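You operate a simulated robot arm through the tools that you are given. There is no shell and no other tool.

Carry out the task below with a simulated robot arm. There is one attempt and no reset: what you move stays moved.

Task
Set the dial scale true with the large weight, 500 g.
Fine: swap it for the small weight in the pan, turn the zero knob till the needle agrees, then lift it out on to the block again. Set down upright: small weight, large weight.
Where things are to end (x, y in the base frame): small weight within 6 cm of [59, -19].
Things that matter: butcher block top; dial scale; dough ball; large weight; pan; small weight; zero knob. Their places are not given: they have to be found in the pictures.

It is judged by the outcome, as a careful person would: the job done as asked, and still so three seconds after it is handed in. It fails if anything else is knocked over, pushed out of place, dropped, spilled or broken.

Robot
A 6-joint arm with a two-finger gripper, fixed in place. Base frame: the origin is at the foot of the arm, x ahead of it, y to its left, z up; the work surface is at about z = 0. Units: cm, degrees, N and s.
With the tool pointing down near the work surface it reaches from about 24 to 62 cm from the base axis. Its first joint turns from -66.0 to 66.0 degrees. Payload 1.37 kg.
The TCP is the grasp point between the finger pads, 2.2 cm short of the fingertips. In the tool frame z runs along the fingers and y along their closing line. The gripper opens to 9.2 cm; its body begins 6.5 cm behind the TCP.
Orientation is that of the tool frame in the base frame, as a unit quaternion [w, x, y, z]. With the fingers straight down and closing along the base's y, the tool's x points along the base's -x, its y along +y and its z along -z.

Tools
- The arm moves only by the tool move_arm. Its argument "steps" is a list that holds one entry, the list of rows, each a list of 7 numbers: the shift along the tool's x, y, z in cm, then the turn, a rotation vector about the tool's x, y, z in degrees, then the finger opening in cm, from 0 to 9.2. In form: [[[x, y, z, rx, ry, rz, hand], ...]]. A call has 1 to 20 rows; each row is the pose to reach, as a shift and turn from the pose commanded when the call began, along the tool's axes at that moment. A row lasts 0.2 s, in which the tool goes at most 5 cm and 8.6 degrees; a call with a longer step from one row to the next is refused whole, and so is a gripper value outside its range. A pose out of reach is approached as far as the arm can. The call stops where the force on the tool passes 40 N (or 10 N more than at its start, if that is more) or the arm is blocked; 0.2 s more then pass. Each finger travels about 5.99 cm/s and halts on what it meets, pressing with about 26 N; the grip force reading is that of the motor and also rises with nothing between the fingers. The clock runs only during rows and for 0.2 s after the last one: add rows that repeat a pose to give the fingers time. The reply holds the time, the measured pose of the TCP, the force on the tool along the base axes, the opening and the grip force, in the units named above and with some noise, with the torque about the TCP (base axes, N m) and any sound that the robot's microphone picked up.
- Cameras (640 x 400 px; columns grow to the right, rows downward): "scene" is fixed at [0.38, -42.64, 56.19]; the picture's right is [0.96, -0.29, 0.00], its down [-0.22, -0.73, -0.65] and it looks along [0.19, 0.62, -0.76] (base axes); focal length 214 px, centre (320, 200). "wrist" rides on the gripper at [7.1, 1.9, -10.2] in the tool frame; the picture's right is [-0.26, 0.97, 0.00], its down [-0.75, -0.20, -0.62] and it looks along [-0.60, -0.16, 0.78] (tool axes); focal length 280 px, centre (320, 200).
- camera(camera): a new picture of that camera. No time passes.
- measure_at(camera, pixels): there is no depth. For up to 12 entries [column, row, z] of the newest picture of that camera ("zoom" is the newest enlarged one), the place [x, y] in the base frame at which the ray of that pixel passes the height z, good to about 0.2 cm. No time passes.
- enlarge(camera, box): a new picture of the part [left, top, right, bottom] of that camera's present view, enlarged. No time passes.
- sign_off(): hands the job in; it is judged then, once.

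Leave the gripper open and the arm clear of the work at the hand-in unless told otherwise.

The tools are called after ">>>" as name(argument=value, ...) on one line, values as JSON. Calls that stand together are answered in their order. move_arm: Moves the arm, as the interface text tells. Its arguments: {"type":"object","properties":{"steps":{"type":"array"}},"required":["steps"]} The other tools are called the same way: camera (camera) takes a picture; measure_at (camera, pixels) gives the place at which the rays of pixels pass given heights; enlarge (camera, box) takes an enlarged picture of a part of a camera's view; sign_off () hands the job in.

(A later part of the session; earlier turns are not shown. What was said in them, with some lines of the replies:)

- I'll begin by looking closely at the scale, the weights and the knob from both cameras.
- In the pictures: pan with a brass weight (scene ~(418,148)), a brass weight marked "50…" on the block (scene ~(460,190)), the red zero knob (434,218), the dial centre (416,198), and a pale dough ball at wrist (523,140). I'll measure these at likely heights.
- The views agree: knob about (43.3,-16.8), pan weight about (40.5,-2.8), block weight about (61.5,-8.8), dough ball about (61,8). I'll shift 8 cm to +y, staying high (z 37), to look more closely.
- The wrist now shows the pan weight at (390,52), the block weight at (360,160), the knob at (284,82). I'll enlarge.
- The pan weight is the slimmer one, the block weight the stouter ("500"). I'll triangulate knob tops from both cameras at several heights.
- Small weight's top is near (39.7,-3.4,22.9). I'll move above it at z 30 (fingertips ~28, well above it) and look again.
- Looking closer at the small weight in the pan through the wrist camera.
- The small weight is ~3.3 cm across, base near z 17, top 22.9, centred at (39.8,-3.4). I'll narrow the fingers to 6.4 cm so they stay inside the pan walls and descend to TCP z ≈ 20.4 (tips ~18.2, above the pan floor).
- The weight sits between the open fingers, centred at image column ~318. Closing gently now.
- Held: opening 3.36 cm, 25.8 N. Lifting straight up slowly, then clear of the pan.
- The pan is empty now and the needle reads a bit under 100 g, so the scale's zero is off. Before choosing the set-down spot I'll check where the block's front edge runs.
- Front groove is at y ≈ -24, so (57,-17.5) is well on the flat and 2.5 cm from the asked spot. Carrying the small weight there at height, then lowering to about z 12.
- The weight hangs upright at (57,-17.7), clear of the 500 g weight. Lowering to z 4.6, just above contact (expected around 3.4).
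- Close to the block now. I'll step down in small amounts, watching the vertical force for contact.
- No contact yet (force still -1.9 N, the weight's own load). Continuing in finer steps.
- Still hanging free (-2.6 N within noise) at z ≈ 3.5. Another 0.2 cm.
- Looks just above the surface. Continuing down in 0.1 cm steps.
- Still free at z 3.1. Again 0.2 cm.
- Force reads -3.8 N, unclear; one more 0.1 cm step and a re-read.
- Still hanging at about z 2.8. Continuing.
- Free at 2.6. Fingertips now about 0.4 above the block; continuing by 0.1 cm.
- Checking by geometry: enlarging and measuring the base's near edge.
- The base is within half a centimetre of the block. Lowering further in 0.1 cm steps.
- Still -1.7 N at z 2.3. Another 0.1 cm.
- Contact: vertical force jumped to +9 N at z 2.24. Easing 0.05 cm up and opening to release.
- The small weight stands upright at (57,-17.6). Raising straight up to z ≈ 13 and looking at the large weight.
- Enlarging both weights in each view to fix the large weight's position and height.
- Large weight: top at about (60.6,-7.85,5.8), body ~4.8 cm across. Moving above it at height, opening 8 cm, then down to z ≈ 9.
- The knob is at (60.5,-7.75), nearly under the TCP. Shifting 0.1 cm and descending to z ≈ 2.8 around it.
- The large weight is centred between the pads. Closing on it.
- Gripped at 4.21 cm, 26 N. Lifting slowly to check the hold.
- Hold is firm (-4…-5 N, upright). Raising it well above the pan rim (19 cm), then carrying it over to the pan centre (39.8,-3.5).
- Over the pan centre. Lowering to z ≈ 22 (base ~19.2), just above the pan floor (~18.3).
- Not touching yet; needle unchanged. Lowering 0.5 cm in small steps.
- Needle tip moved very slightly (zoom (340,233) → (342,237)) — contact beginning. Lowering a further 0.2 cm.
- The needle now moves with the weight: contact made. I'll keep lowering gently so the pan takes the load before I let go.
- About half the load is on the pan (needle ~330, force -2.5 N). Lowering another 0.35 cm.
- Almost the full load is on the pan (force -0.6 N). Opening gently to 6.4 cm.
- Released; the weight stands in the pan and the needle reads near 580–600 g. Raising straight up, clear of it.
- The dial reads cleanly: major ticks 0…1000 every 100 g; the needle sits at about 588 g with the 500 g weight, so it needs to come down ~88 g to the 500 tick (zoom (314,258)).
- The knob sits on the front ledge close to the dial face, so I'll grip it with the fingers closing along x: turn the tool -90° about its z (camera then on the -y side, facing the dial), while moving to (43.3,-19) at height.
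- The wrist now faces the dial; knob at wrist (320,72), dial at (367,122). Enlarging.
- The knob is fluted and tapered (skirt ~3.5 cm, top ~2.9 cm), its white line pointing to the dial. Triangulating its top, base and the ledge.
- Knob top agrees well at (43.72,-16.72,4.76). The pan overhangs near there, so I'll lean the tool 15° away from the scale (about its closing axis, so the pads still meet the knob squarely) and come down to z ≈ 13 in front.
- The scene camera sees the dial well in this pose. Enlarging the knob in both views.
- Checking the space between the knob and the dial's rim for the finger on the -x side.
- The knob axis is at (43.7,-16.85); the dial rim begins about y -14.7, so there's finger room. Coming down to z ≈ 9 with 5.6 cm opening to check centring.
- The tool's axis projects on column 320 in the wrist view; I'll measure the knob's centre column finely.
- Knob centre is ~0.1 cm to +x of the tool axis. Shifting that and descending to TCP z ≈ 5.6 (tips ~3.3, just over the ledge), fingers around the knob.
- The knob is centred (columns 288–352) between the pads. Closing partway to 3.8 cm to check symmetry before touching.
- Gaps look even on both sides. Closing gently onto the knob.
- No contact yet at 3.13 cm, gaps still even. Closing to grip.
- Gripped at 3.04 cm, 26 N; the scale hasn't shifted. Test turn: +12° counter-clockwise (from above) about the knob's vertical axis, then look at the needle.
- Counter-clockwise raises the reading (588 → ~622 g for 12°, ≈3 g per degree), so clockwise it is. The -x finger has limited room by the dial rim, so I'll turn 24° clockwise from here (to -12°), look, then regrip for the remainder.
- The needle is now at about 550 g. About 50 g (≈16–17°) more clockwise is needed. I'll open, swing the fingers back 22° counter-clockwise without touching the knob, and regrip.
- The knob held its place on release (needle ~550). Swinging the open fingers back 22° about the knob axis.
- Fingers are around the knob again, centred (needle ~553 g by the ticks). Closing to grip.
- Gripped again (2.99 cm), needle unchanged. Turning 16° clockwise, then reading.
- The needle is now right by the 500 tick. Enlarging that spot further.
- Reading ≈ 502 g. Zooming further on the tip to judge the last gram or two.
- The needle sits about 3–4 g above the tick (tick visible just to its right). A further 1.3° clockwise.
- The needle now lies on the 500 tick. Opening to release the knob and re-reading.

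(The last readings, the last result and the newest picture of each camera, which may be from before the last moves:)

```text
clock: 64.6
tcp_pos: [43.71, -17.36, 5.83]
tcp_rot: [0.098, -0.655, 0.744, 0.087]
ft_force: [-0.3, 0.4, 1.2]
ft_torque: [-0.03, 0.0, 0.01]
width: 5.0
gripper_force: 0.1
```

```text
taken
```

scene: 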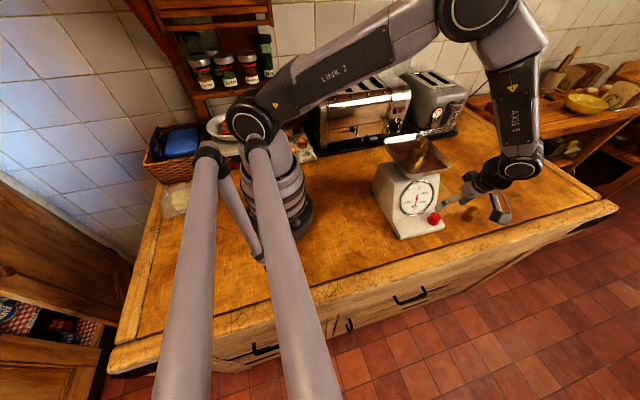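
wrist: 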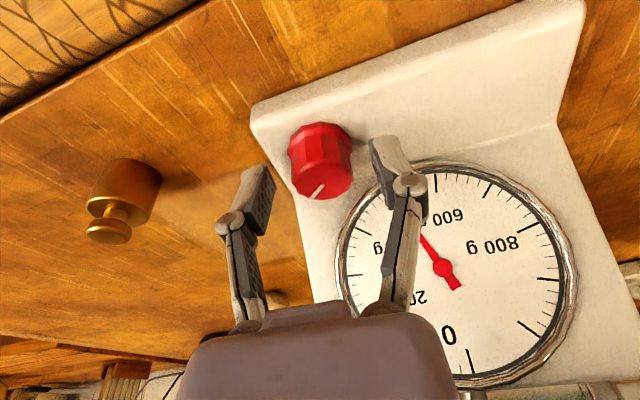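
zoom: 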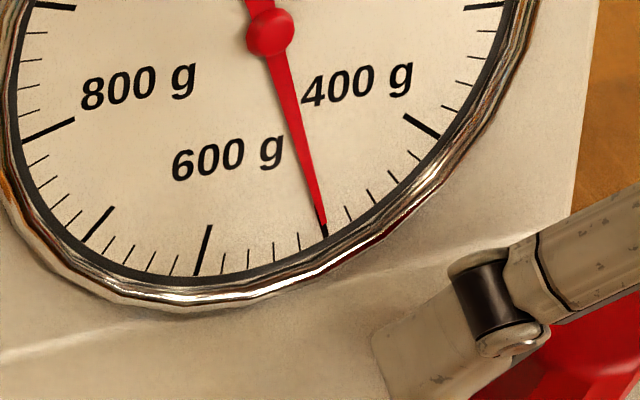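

Still exactly on 500 with the knob free. Retreating along the tool axis, up and away from the scale.

>>> move_arm(steps=[[[0, 0, -0.6, 0, 0, 0, 5], [0, 0, -1.6, 0, 0, 0, 5], [0, 0, -3.2, 0, 0, 0, 5], [0, 0, -6, 0, 0, 0, 5], [0, 0, -9.5, 0, 0, 0, 5], [0, 0, -13, 0, 0, 0, 5], [0, 0, -16, 0, 0, 0, 5], [0, 0, -18, 0, 0, 0, 5], [0, 0, -18, 0, 0, 0, 5]]])

>>> enlarge(camera="scene", box=[396, 178, 446, 228])

>>> enlarge(camera="scene", box=[415, 205, 425, 213])

>>> camera(camera="wrist")

```text
clock: 66.6
tcp_pos: [43.26, -21.97, 23.04]
tcp_rot: [0.097, -0.654, 0.745, 0.086]
ft_force: [-0.2, 0.2, 0.2]
ft_torque: [-0.04, 0.05, 0.01]
width: 4.98
gripper_force: 0.1
```

```text
8.00 times, centred on (421, 203) of scene
```

zoom: 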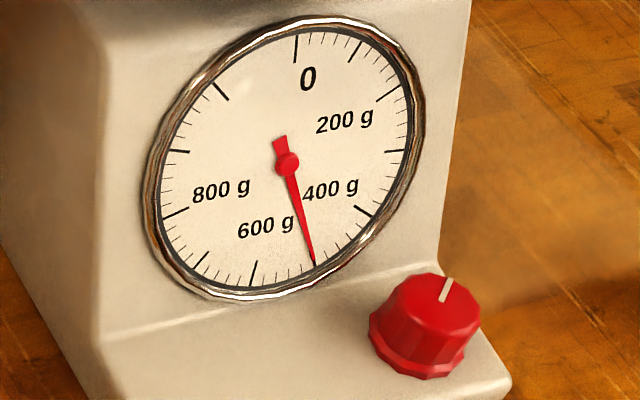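

```text
16.00 times, centred on (420, 209) of scene
```

zoom: 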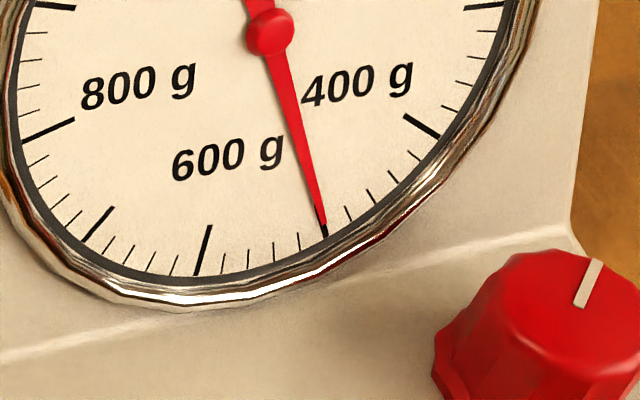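

```text
taken
```

wrist: 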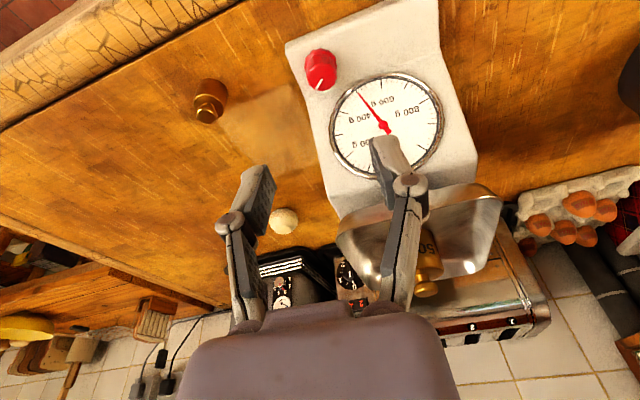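

Clear of the scale; needle on 500. Confirming from the wrist camera's different angle (needle tip near (358,92)).

>>> enlarge(camera="wrist", box=[335, 75, 385, 115])

```text
10.00 times, centred on (360, 95) of wrist
```

zoom: 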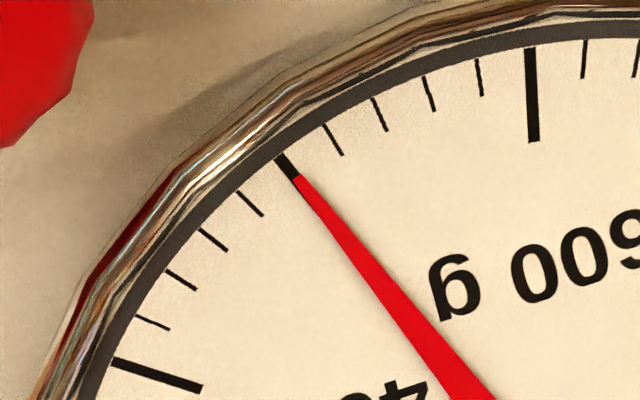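

Both views agree: needle dead on 500. Now for lifting the weight out: raising to z ≈ 32 and taking out the tilt.

>>> move_arm(steps=[[[-0.6, 0, -2.2, 0, 0, 0, 6.4], [-1.4, 0, -5.2, 0, 0, 0, 6.4], [-2.33, 0, -8.69, 0, 4, 0, 6.4], [-2.33, 0, -8.69, 0, 9, 0, 6.4], [-2.33, 0, -8.69, 0, 13, 0, 6.4], [-2.33, 0, -8.69, 0, 15, 0, 6.4], [-2.33, 0, -8.69, 0, 15, 0, 6.4]]])

```text
clock: 68.2
tcp_pos: [43.05, -21.88, 32.06]
tcp_rot: [0.0, -0.661, 0.751, -0.001]
ft_force: [0.0, 0.3, 0.2]
ft_torque: [0.0, 0.02, -0.03]
width: 6.41
gripper_force: 0.0
```

Straight down again (yaw 82.7°). Turning back to closing along y while moving over the pan at z 32 (weight top ~24).

>>> move_arm(steps=[[[-0.8, 0.25, 0, 0, 0, 5, 6.4], [-2.4, 0.75, 0, 0, 0, 12, 6.4], [-4.4, 1.37, 0, 0, 0, 20, 6.4], [-6.4, 2, 0, 0, 0, 28, 6.4], [-8.4, 2.62, 0, 0, 0, 36, 6.4], [-10.4, 3.25, 0, 0, 0, 44, 6.4], [-12.4, 3.87, 0, 0, 0, 52, 6.4], [-14.2, 4.43, 0, 0, 0, 60, 6.4], [-15.8, 4.93, 0, 0, 0, 68, 6.4], [-17, 5.3, 0, 0, 0, 75, 6.4], [-17.6, 5.5, 0, 0, 0, 80, 6.4], [-17.79, 5.55, 0, 0, 0, 82.7, 6.4], [-17.79, 5.55, 0, 0, 0, 82.7, 6.4]]])

>>> camera(camera="wrist")

```text
clock: 71.0
tcp_pos: [39.83, -3.5, 32.11]
tcp_rot: [0.0, 0.0, 1.0, -0.001]
ft_force: [0.4, -1.0, -0.5]
ft_torque: [-0.04, -0.01, -0.01]
width: 6.41
gripper_force: 0.1
```

```text
taken
```

wrist: 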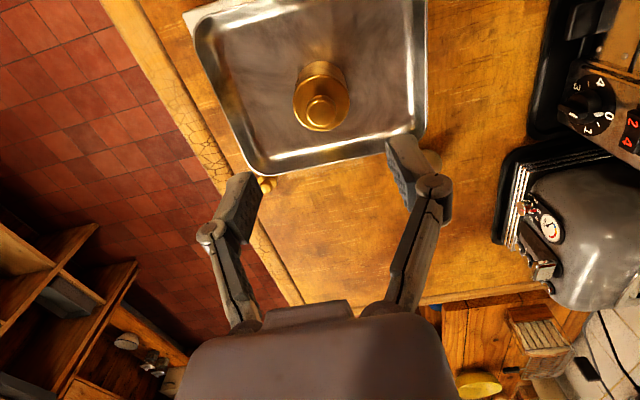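

>>> measure_at(camera="wrist", pixels=[[321, 111, 23.6], [320, 102, 22]])

```text
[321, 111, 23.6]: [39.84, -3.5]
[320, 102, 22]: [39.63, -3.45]
```

The weight's knob is at (39.84,-3.5), straight beneath. Descending around it to z ≈ 20.8 with 6.4 cm opening, as before.

>>> move_arm(steps=[[[0, 0, 1.5, 0, 0, 0, 6.4], [0, 0, 4, 0, 0, 0, 6.4], [0, 0, 6.5, 0, 0, 0, 6.4], [0, 0, 8.5, 0, 0, 0, 6.4], [0, 0, 10, 0, 0, 0, 6.4], [0, 0, 10.9, 0, 0, 0, 6.4], [0, 0, 11.25, 0, 0, 0, 6.4], [0, 0, 11.25, 0, 0, 0, 6.4]]])

>>> camera(camera="wrist")

>>> enlarge(camera="scene", box=[380, 120, 460, 230])

```text
clock: 72.8
tcp_pos: [39.82, -3.62, 20.82]
tcp_rot: [0.0, 0.001, 1.0, 0.001]
ft_force: [0.6, 0.1, -0.5]
ft_torque: [-0.02, -0.03, 0.0]
width: 6.4
gripper_force: 0.0
```

```text
taken
```

wrist: 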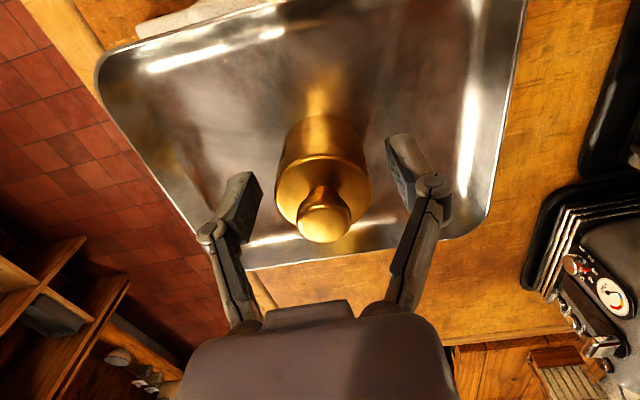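

```text
3.64 times, centred on (420, 175) of scene
```

zoom: 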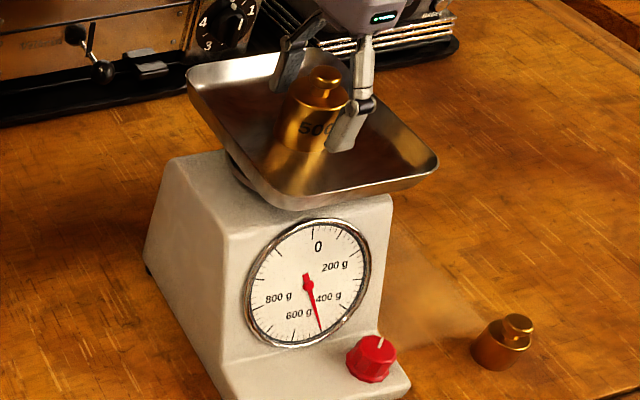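

Well placed. Nudging 0.1 cm to +y for centring and closing on the weight.

>>> move_arm(steps=[[[0, 0.1, 0, 0, 0, 0, 5.6], [0, 0.1, 0, 0, 0, 0, 5], [0, 0.1, 0, 0, 0, 0, 4.5], [0, 0.1, 0, 0, 0, 0, 4], [0, 0.1, 0, 0, 0, 0, 3.4], [0, 0.1, 0, 0, 0, 0, 3.4]]])

```text
clock: 74.2
tcp_pos: [39.94, -3.5, 20.91]
tcp_rot: [-0.001, 0.0, 1.0, 0.0]
ft_force: [1.1, 1.7, 0.3]
ft_torque: [-0.02, -0.01, -0.01]
width: 4.26
gripper_force: 25.8
```

Gripped (4.26 cm, 25.8 N). Lifting straight up gently.

>>> move_arm(steps=[[[0, 0, -0.2, 0, 0, 0, 3.4], [0, 0, -0.5, 0, 0, 0, 3.4], [0, 0, -0.9, 0, 0, 0, 3.4], [0, 0, -1.5, 0, 0, 0, 3.4], [0, 0, -2.8, 0, 0, 0, 3.4], [0, 0, -4.8, 0, 0, 0, 3.4], [0, 0, -6.6, 0, 0, 0, 3.4], [0, 0, -7.5, 0, 0, 0, 3.4], [0, 0, -7.5, 0, 0, 0, 3.4]]])

>>> camera(camera="wrist")

>>> enlarge(camera="scene", box=[380, 120, 460, 230])

```text
clock: 76.2
tcp_pos: [39.78, -3.41, 28.4]
tcp_rot: [0.0, 0.0, 1.0, 0.0]
ft_force: [-1.0, 0.9, -4.0]
ft_torque: [-0.01, 0.02, 0.01]
width: 4.23
gripper_force: 25.8
```

```text
taken
```

wrist: 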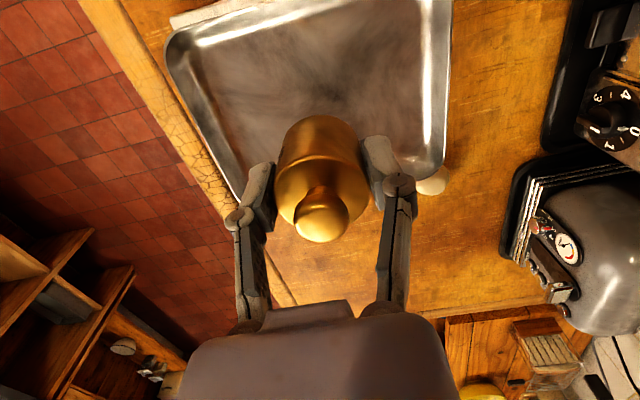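

```text
3.64 times, centred on (420, 175) of scene
```

zoom: 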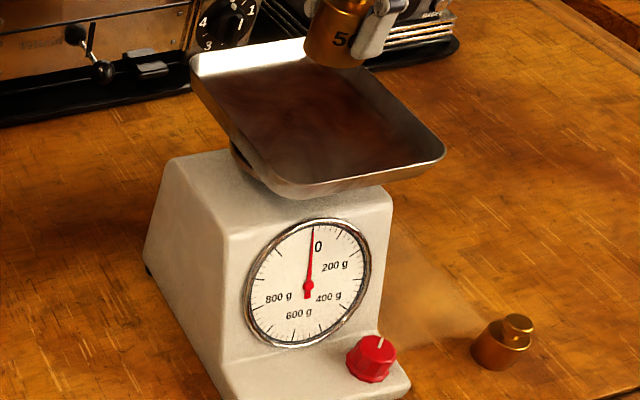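

Empty pan reads 0 — the scale is true. Carrying the large weight back to its old place near (60.4,-7.7): out over the rim at height, then down to z ≈ 8.

>>> move_arm(steps=[[[-1.5, -0.1, 0, 0, 0, 0, 3.4], [-4.5, -0.5, 0, 0, 0, 0, 3.4], [-8.5, -1, 0, 0, 0, 0, 3.4], [-12.5, -1.8, 0, 0, 0, 0, 3.4], [-16, -2.5, 0.8, 0, 0, 0, 3.4], [-17.8, -3.1, 3.5, 0, 0, 0, 3.4], [-18.8, -3.5, 7, 0, 0, 0, 3.4], [-19.6, -3.8, 11, 0, 0, 0, 3.4], [-20.2, -4, 15, 0, 0, 0, 3.4], [-20.5, -4.2, 18, 0, 0, 0, 3.4], [-20.55, -4.25, 20, 0, 0, 0, 3.4], [-20.55, -4.25, 20.5, 0, 0, 0, 3.4], [-20.55, -4.25, 20.5, 0, 0, 0, 3.4]]])

>>> camera(camera="wrist")

>>> enlarge(camera="scene", box=[420, 140, 500, 230])

```text
clock: 79.0
tcp_pos: [60.32, -7.76, 7.88]
tcp_rot: [0.0, 0.0, 1.0, 0.0]
ft_force: [-0.5, 1.2, -5.1]
ft_torque: [-0.01, 0.03, -0.01]
width: 4.25
gripper_force: 25.8
```

```text
taken
```

wrist: 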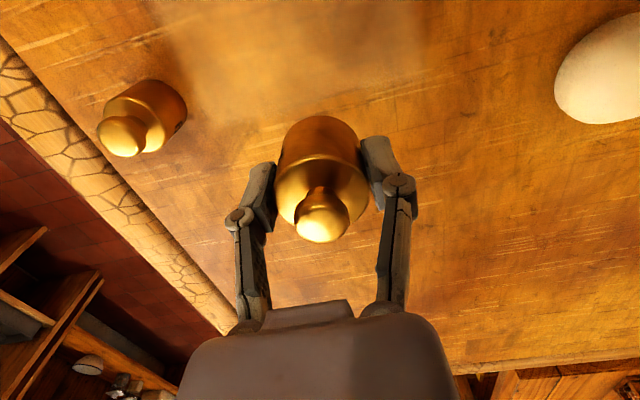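

```text
4.44 times, centred on (460, 185) of scene
```

zoom: 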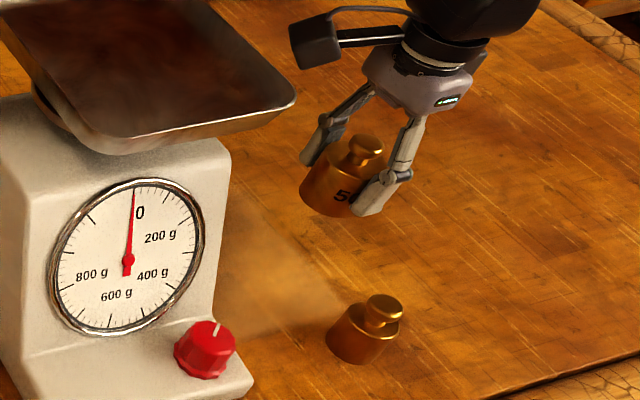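

Free space below; the spot is clear. Lowering to z ≈ 3.4 (contact expected near 3.0).

>>> move_arm(steps=[[[0, 0, 1, 0, 0, 0, 3.4], [0, 0, 2.2, 0, 0, 0, 3.4], [0, 0, 3.2, 0, 0, 0, 3.4], [0, 0, 3.9, 0, 0, 0, 3.4], [0, 0, 4.3, 0, 0, 0, 3.4], [0, 0, 4.4, 0, 0, 0, 3.4], [0, 0, 4.4, 0, 0, 0, 3.4]]])

```text
clock: 80.6
tcp_pos: [60.54, -7.74, 3.51]
tcp_rot: [0.0, 0.0, 1.0, 0.0]
ft_force: [0.1, -0.2, -5.5]
ft_torque: [0.0, -0.01, 0.01]
width: 4.24
gripper_force: 26.4
```

Still hanging (-5.5 N) at z 3.5. Small steps down.

>>> move_arm(steps=[[[0, 0, 0.1, 0, 0, 0, 3.4], [0, 0, 0.2, 0, 0, 0, 3.4], [0, 0, 0.3, 0, 0, 0, 3.4], [0, 0, 0.3, 0, 0, 0, 3.4]]])

```text
clock: 81.6
tcp_pos: [60.63, -7.79, 3.43]
tcp_rot: [0.002, 0.0, 1.0, 0.0]
ft_force: [-8.5, 3.4, 17.1]
ft_torque: [0.09, 0.27, -0.01]
width: 4.27
gripper_force: 25.8
```

Contact (+17 N). Easing up slightly to take off the press before releasing.

>>> move_arm(steps=[[[0, 0, -0.08, 0, 0, 0, 3.4], [0, 0, -0.12, 0, 0, 0, 3.4], [0, 0, -0.12, 0, 0, 0, 3.4]]])

```text
clock: 82.4
tcp_pos: [60.42, -7.67, 3.17]
tcp_rot: [0.001, 0.0, 1.0, -0.001]
ft_force: [3.9, 0.5, 3.9]
ft_torque: [0.02, -0.37, 0.01]
width: 4.27
gripper_force: 26.0
```

Light contact now (+3.9 N). Checking uprightness before release.

>>> enlarge(camera="scene", box=[440, 165, 490, 215])

>>> camera(camera="wrist")

```text
8.00 times, centred on (465, 190) of scene
```

zoom: 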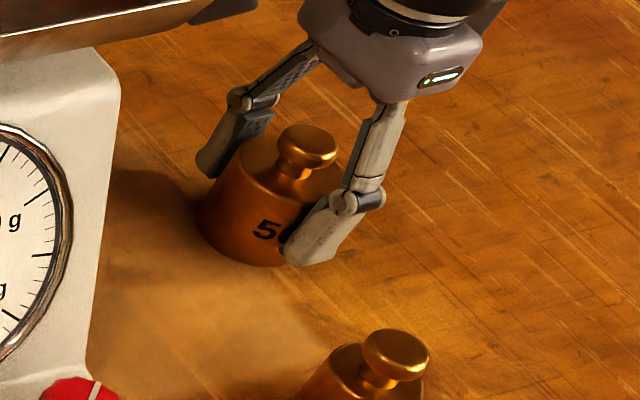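

```text
taken
```

wrist: 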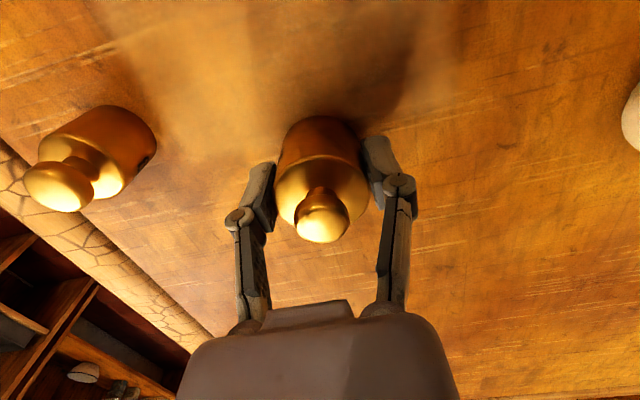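

It stands upright on the block. Opening slowly.

>>> move_arm(steps=[[[0, 0, 0, 0, 0, 0, 4.2], [0, 0, 0, 0, 0, 0, 4.5], [0, 0, 0, 0, 0, 0, 5.2], [0, 0, 0, 0, 0, 0, 6.2], [0, 0, 0, 0, 0, 0, 7.2], [0, 0, 0, 0, 0, 0, 7.2]]])

>>> camera(camera="wrist")

>>> enlarge(camera="scene", box=[440, 165, 490, 215])

```text
clock: 83.8
tcp_pos: [60.39, -7.79, 3.32]
tcp_rot: [0.0, 0.0, 1.0, 0.0]
ft_force: [-0.5, 0.9, 0.1]
ft_torque: [0.0, -0.03, 0.01]
width: 7.22
gripper_force: 0.1
```

```text
taken
```

wrist: 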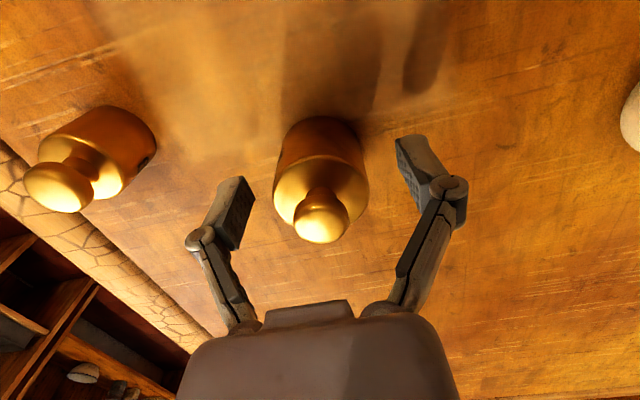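

```text
8.00 times, centred on (465, 190) of scene
```

zoom: 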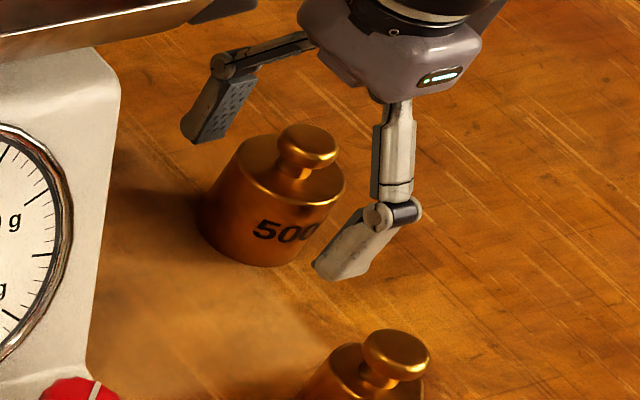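

Both weights stand upright. Raising the open gripper straight up and then up and back, clear of everything.

>>> move_arm(steps=[[[0, 0, -0.8, 0, 0, 0, 7.4], [0, 0, -2.2, 0, 0, 0, 7.6], [0, 0, -4.5, 0, 0, 0, 8], [0, 0, -8, 0, 0, 0, 9], [0.3, -0.3, -12, 0, 0, 0, 9], [1, -1, -16, 0, 0, 0, 9], [2, -2, -20, 0, 0, 0, 9], [3.5, -3, -24, 0, 0, 0, 9], [5.5, -4.5, -27.5, 0, 0, 0, 9], [8, -6, -30, 0, 0, 0, 9], [9.5, -7, -31, 0, 0, 0, 9], [9.5, -7, -31, 0, 0, 0, 9]]])

>>> camera(camera="scene")

>>> enlarge(camera="scene", box=[380, 120, 510, 240])

>>> camera(camera="wrist")

```text
clock: 86.4
tcp_pos: [50.93, -14.74, 34.48]
tcp_rot: [0.001, 0.0, 1.0, 0.001]
ft_force: [-0.5, 0.3, 0.9]
ft_torque: [-0.02, 0.0, 0.0]
width: 9.0
gripper_force: 0.1
```

```text
taken
```

scene: 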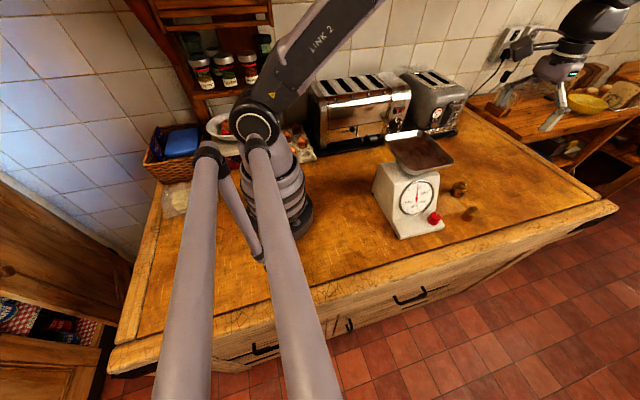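

```text
3.33 times, centred on (445, 180) of scene
```

zoom: 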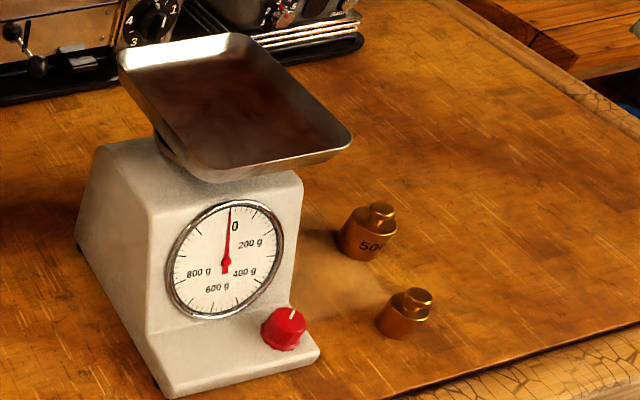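

```text
taken
```

wrist: 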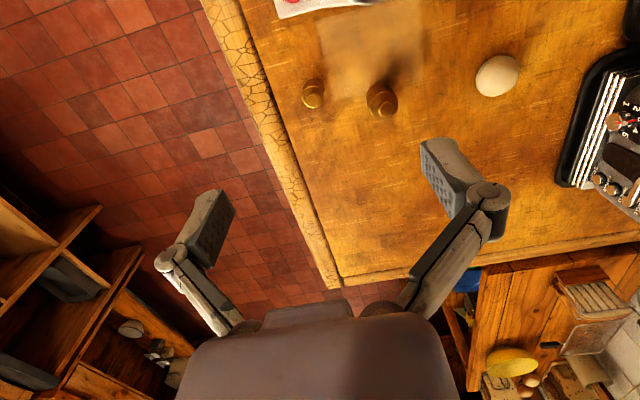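

Final check of positions and the empty-pan reading before handing in.

>>> measure_at(camera="wrist", pixels=[[313, 96, 5], [381, 107, 5.8], [498, 76, 2]])

>>> enlarge(camera="scene", box=[400, 178, 440, 218])

```text
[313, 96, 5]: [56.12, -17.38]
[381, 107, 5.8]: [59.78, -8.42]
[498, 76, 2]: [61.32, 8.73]
```

```text
10.00 times, centred on (420, 198) of scene
```

zoom: 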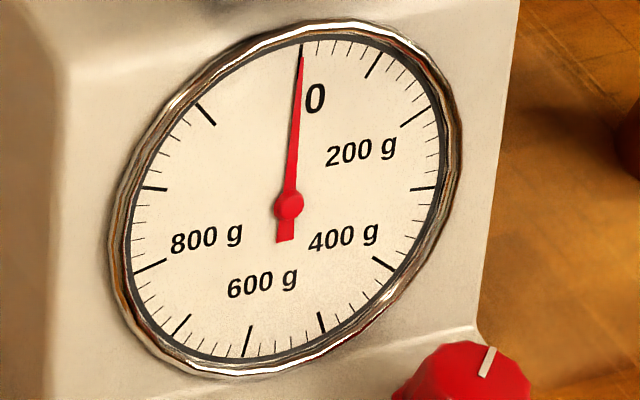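

The empty pan reads 0. The needle read 500 with the large weight in the pan. Both weights are upright on the block, with the small one about 3 cm from [59, -19]. The dough ball hasn't moved, and the gripper is open and clear. Handing in.

>>> sign_off()

```text
The job is handed in.
```

The dial scale is set true. With the 500 g weight in the pan, I turned the zero knob until the needle sat on the 500 mark. With the pan empty it now reads 0. Before the adjustment it read about 588 g with the same weight.

- **Small weight:** it came out of the pan and stands upright on the block at about [57, -17.5]. That is roughly 3 cm from the spot you gave, within the 6 cm allowed.
- **Large weight:** it was lifted out of the pan and stands upright on the block at about [60.4, -7.7], close to where it started.
- **Everything else:** in the last pictures the scale and the dough ball are where they began, and nothing was knocked over. The gripper is open and the arm is clear of the work.
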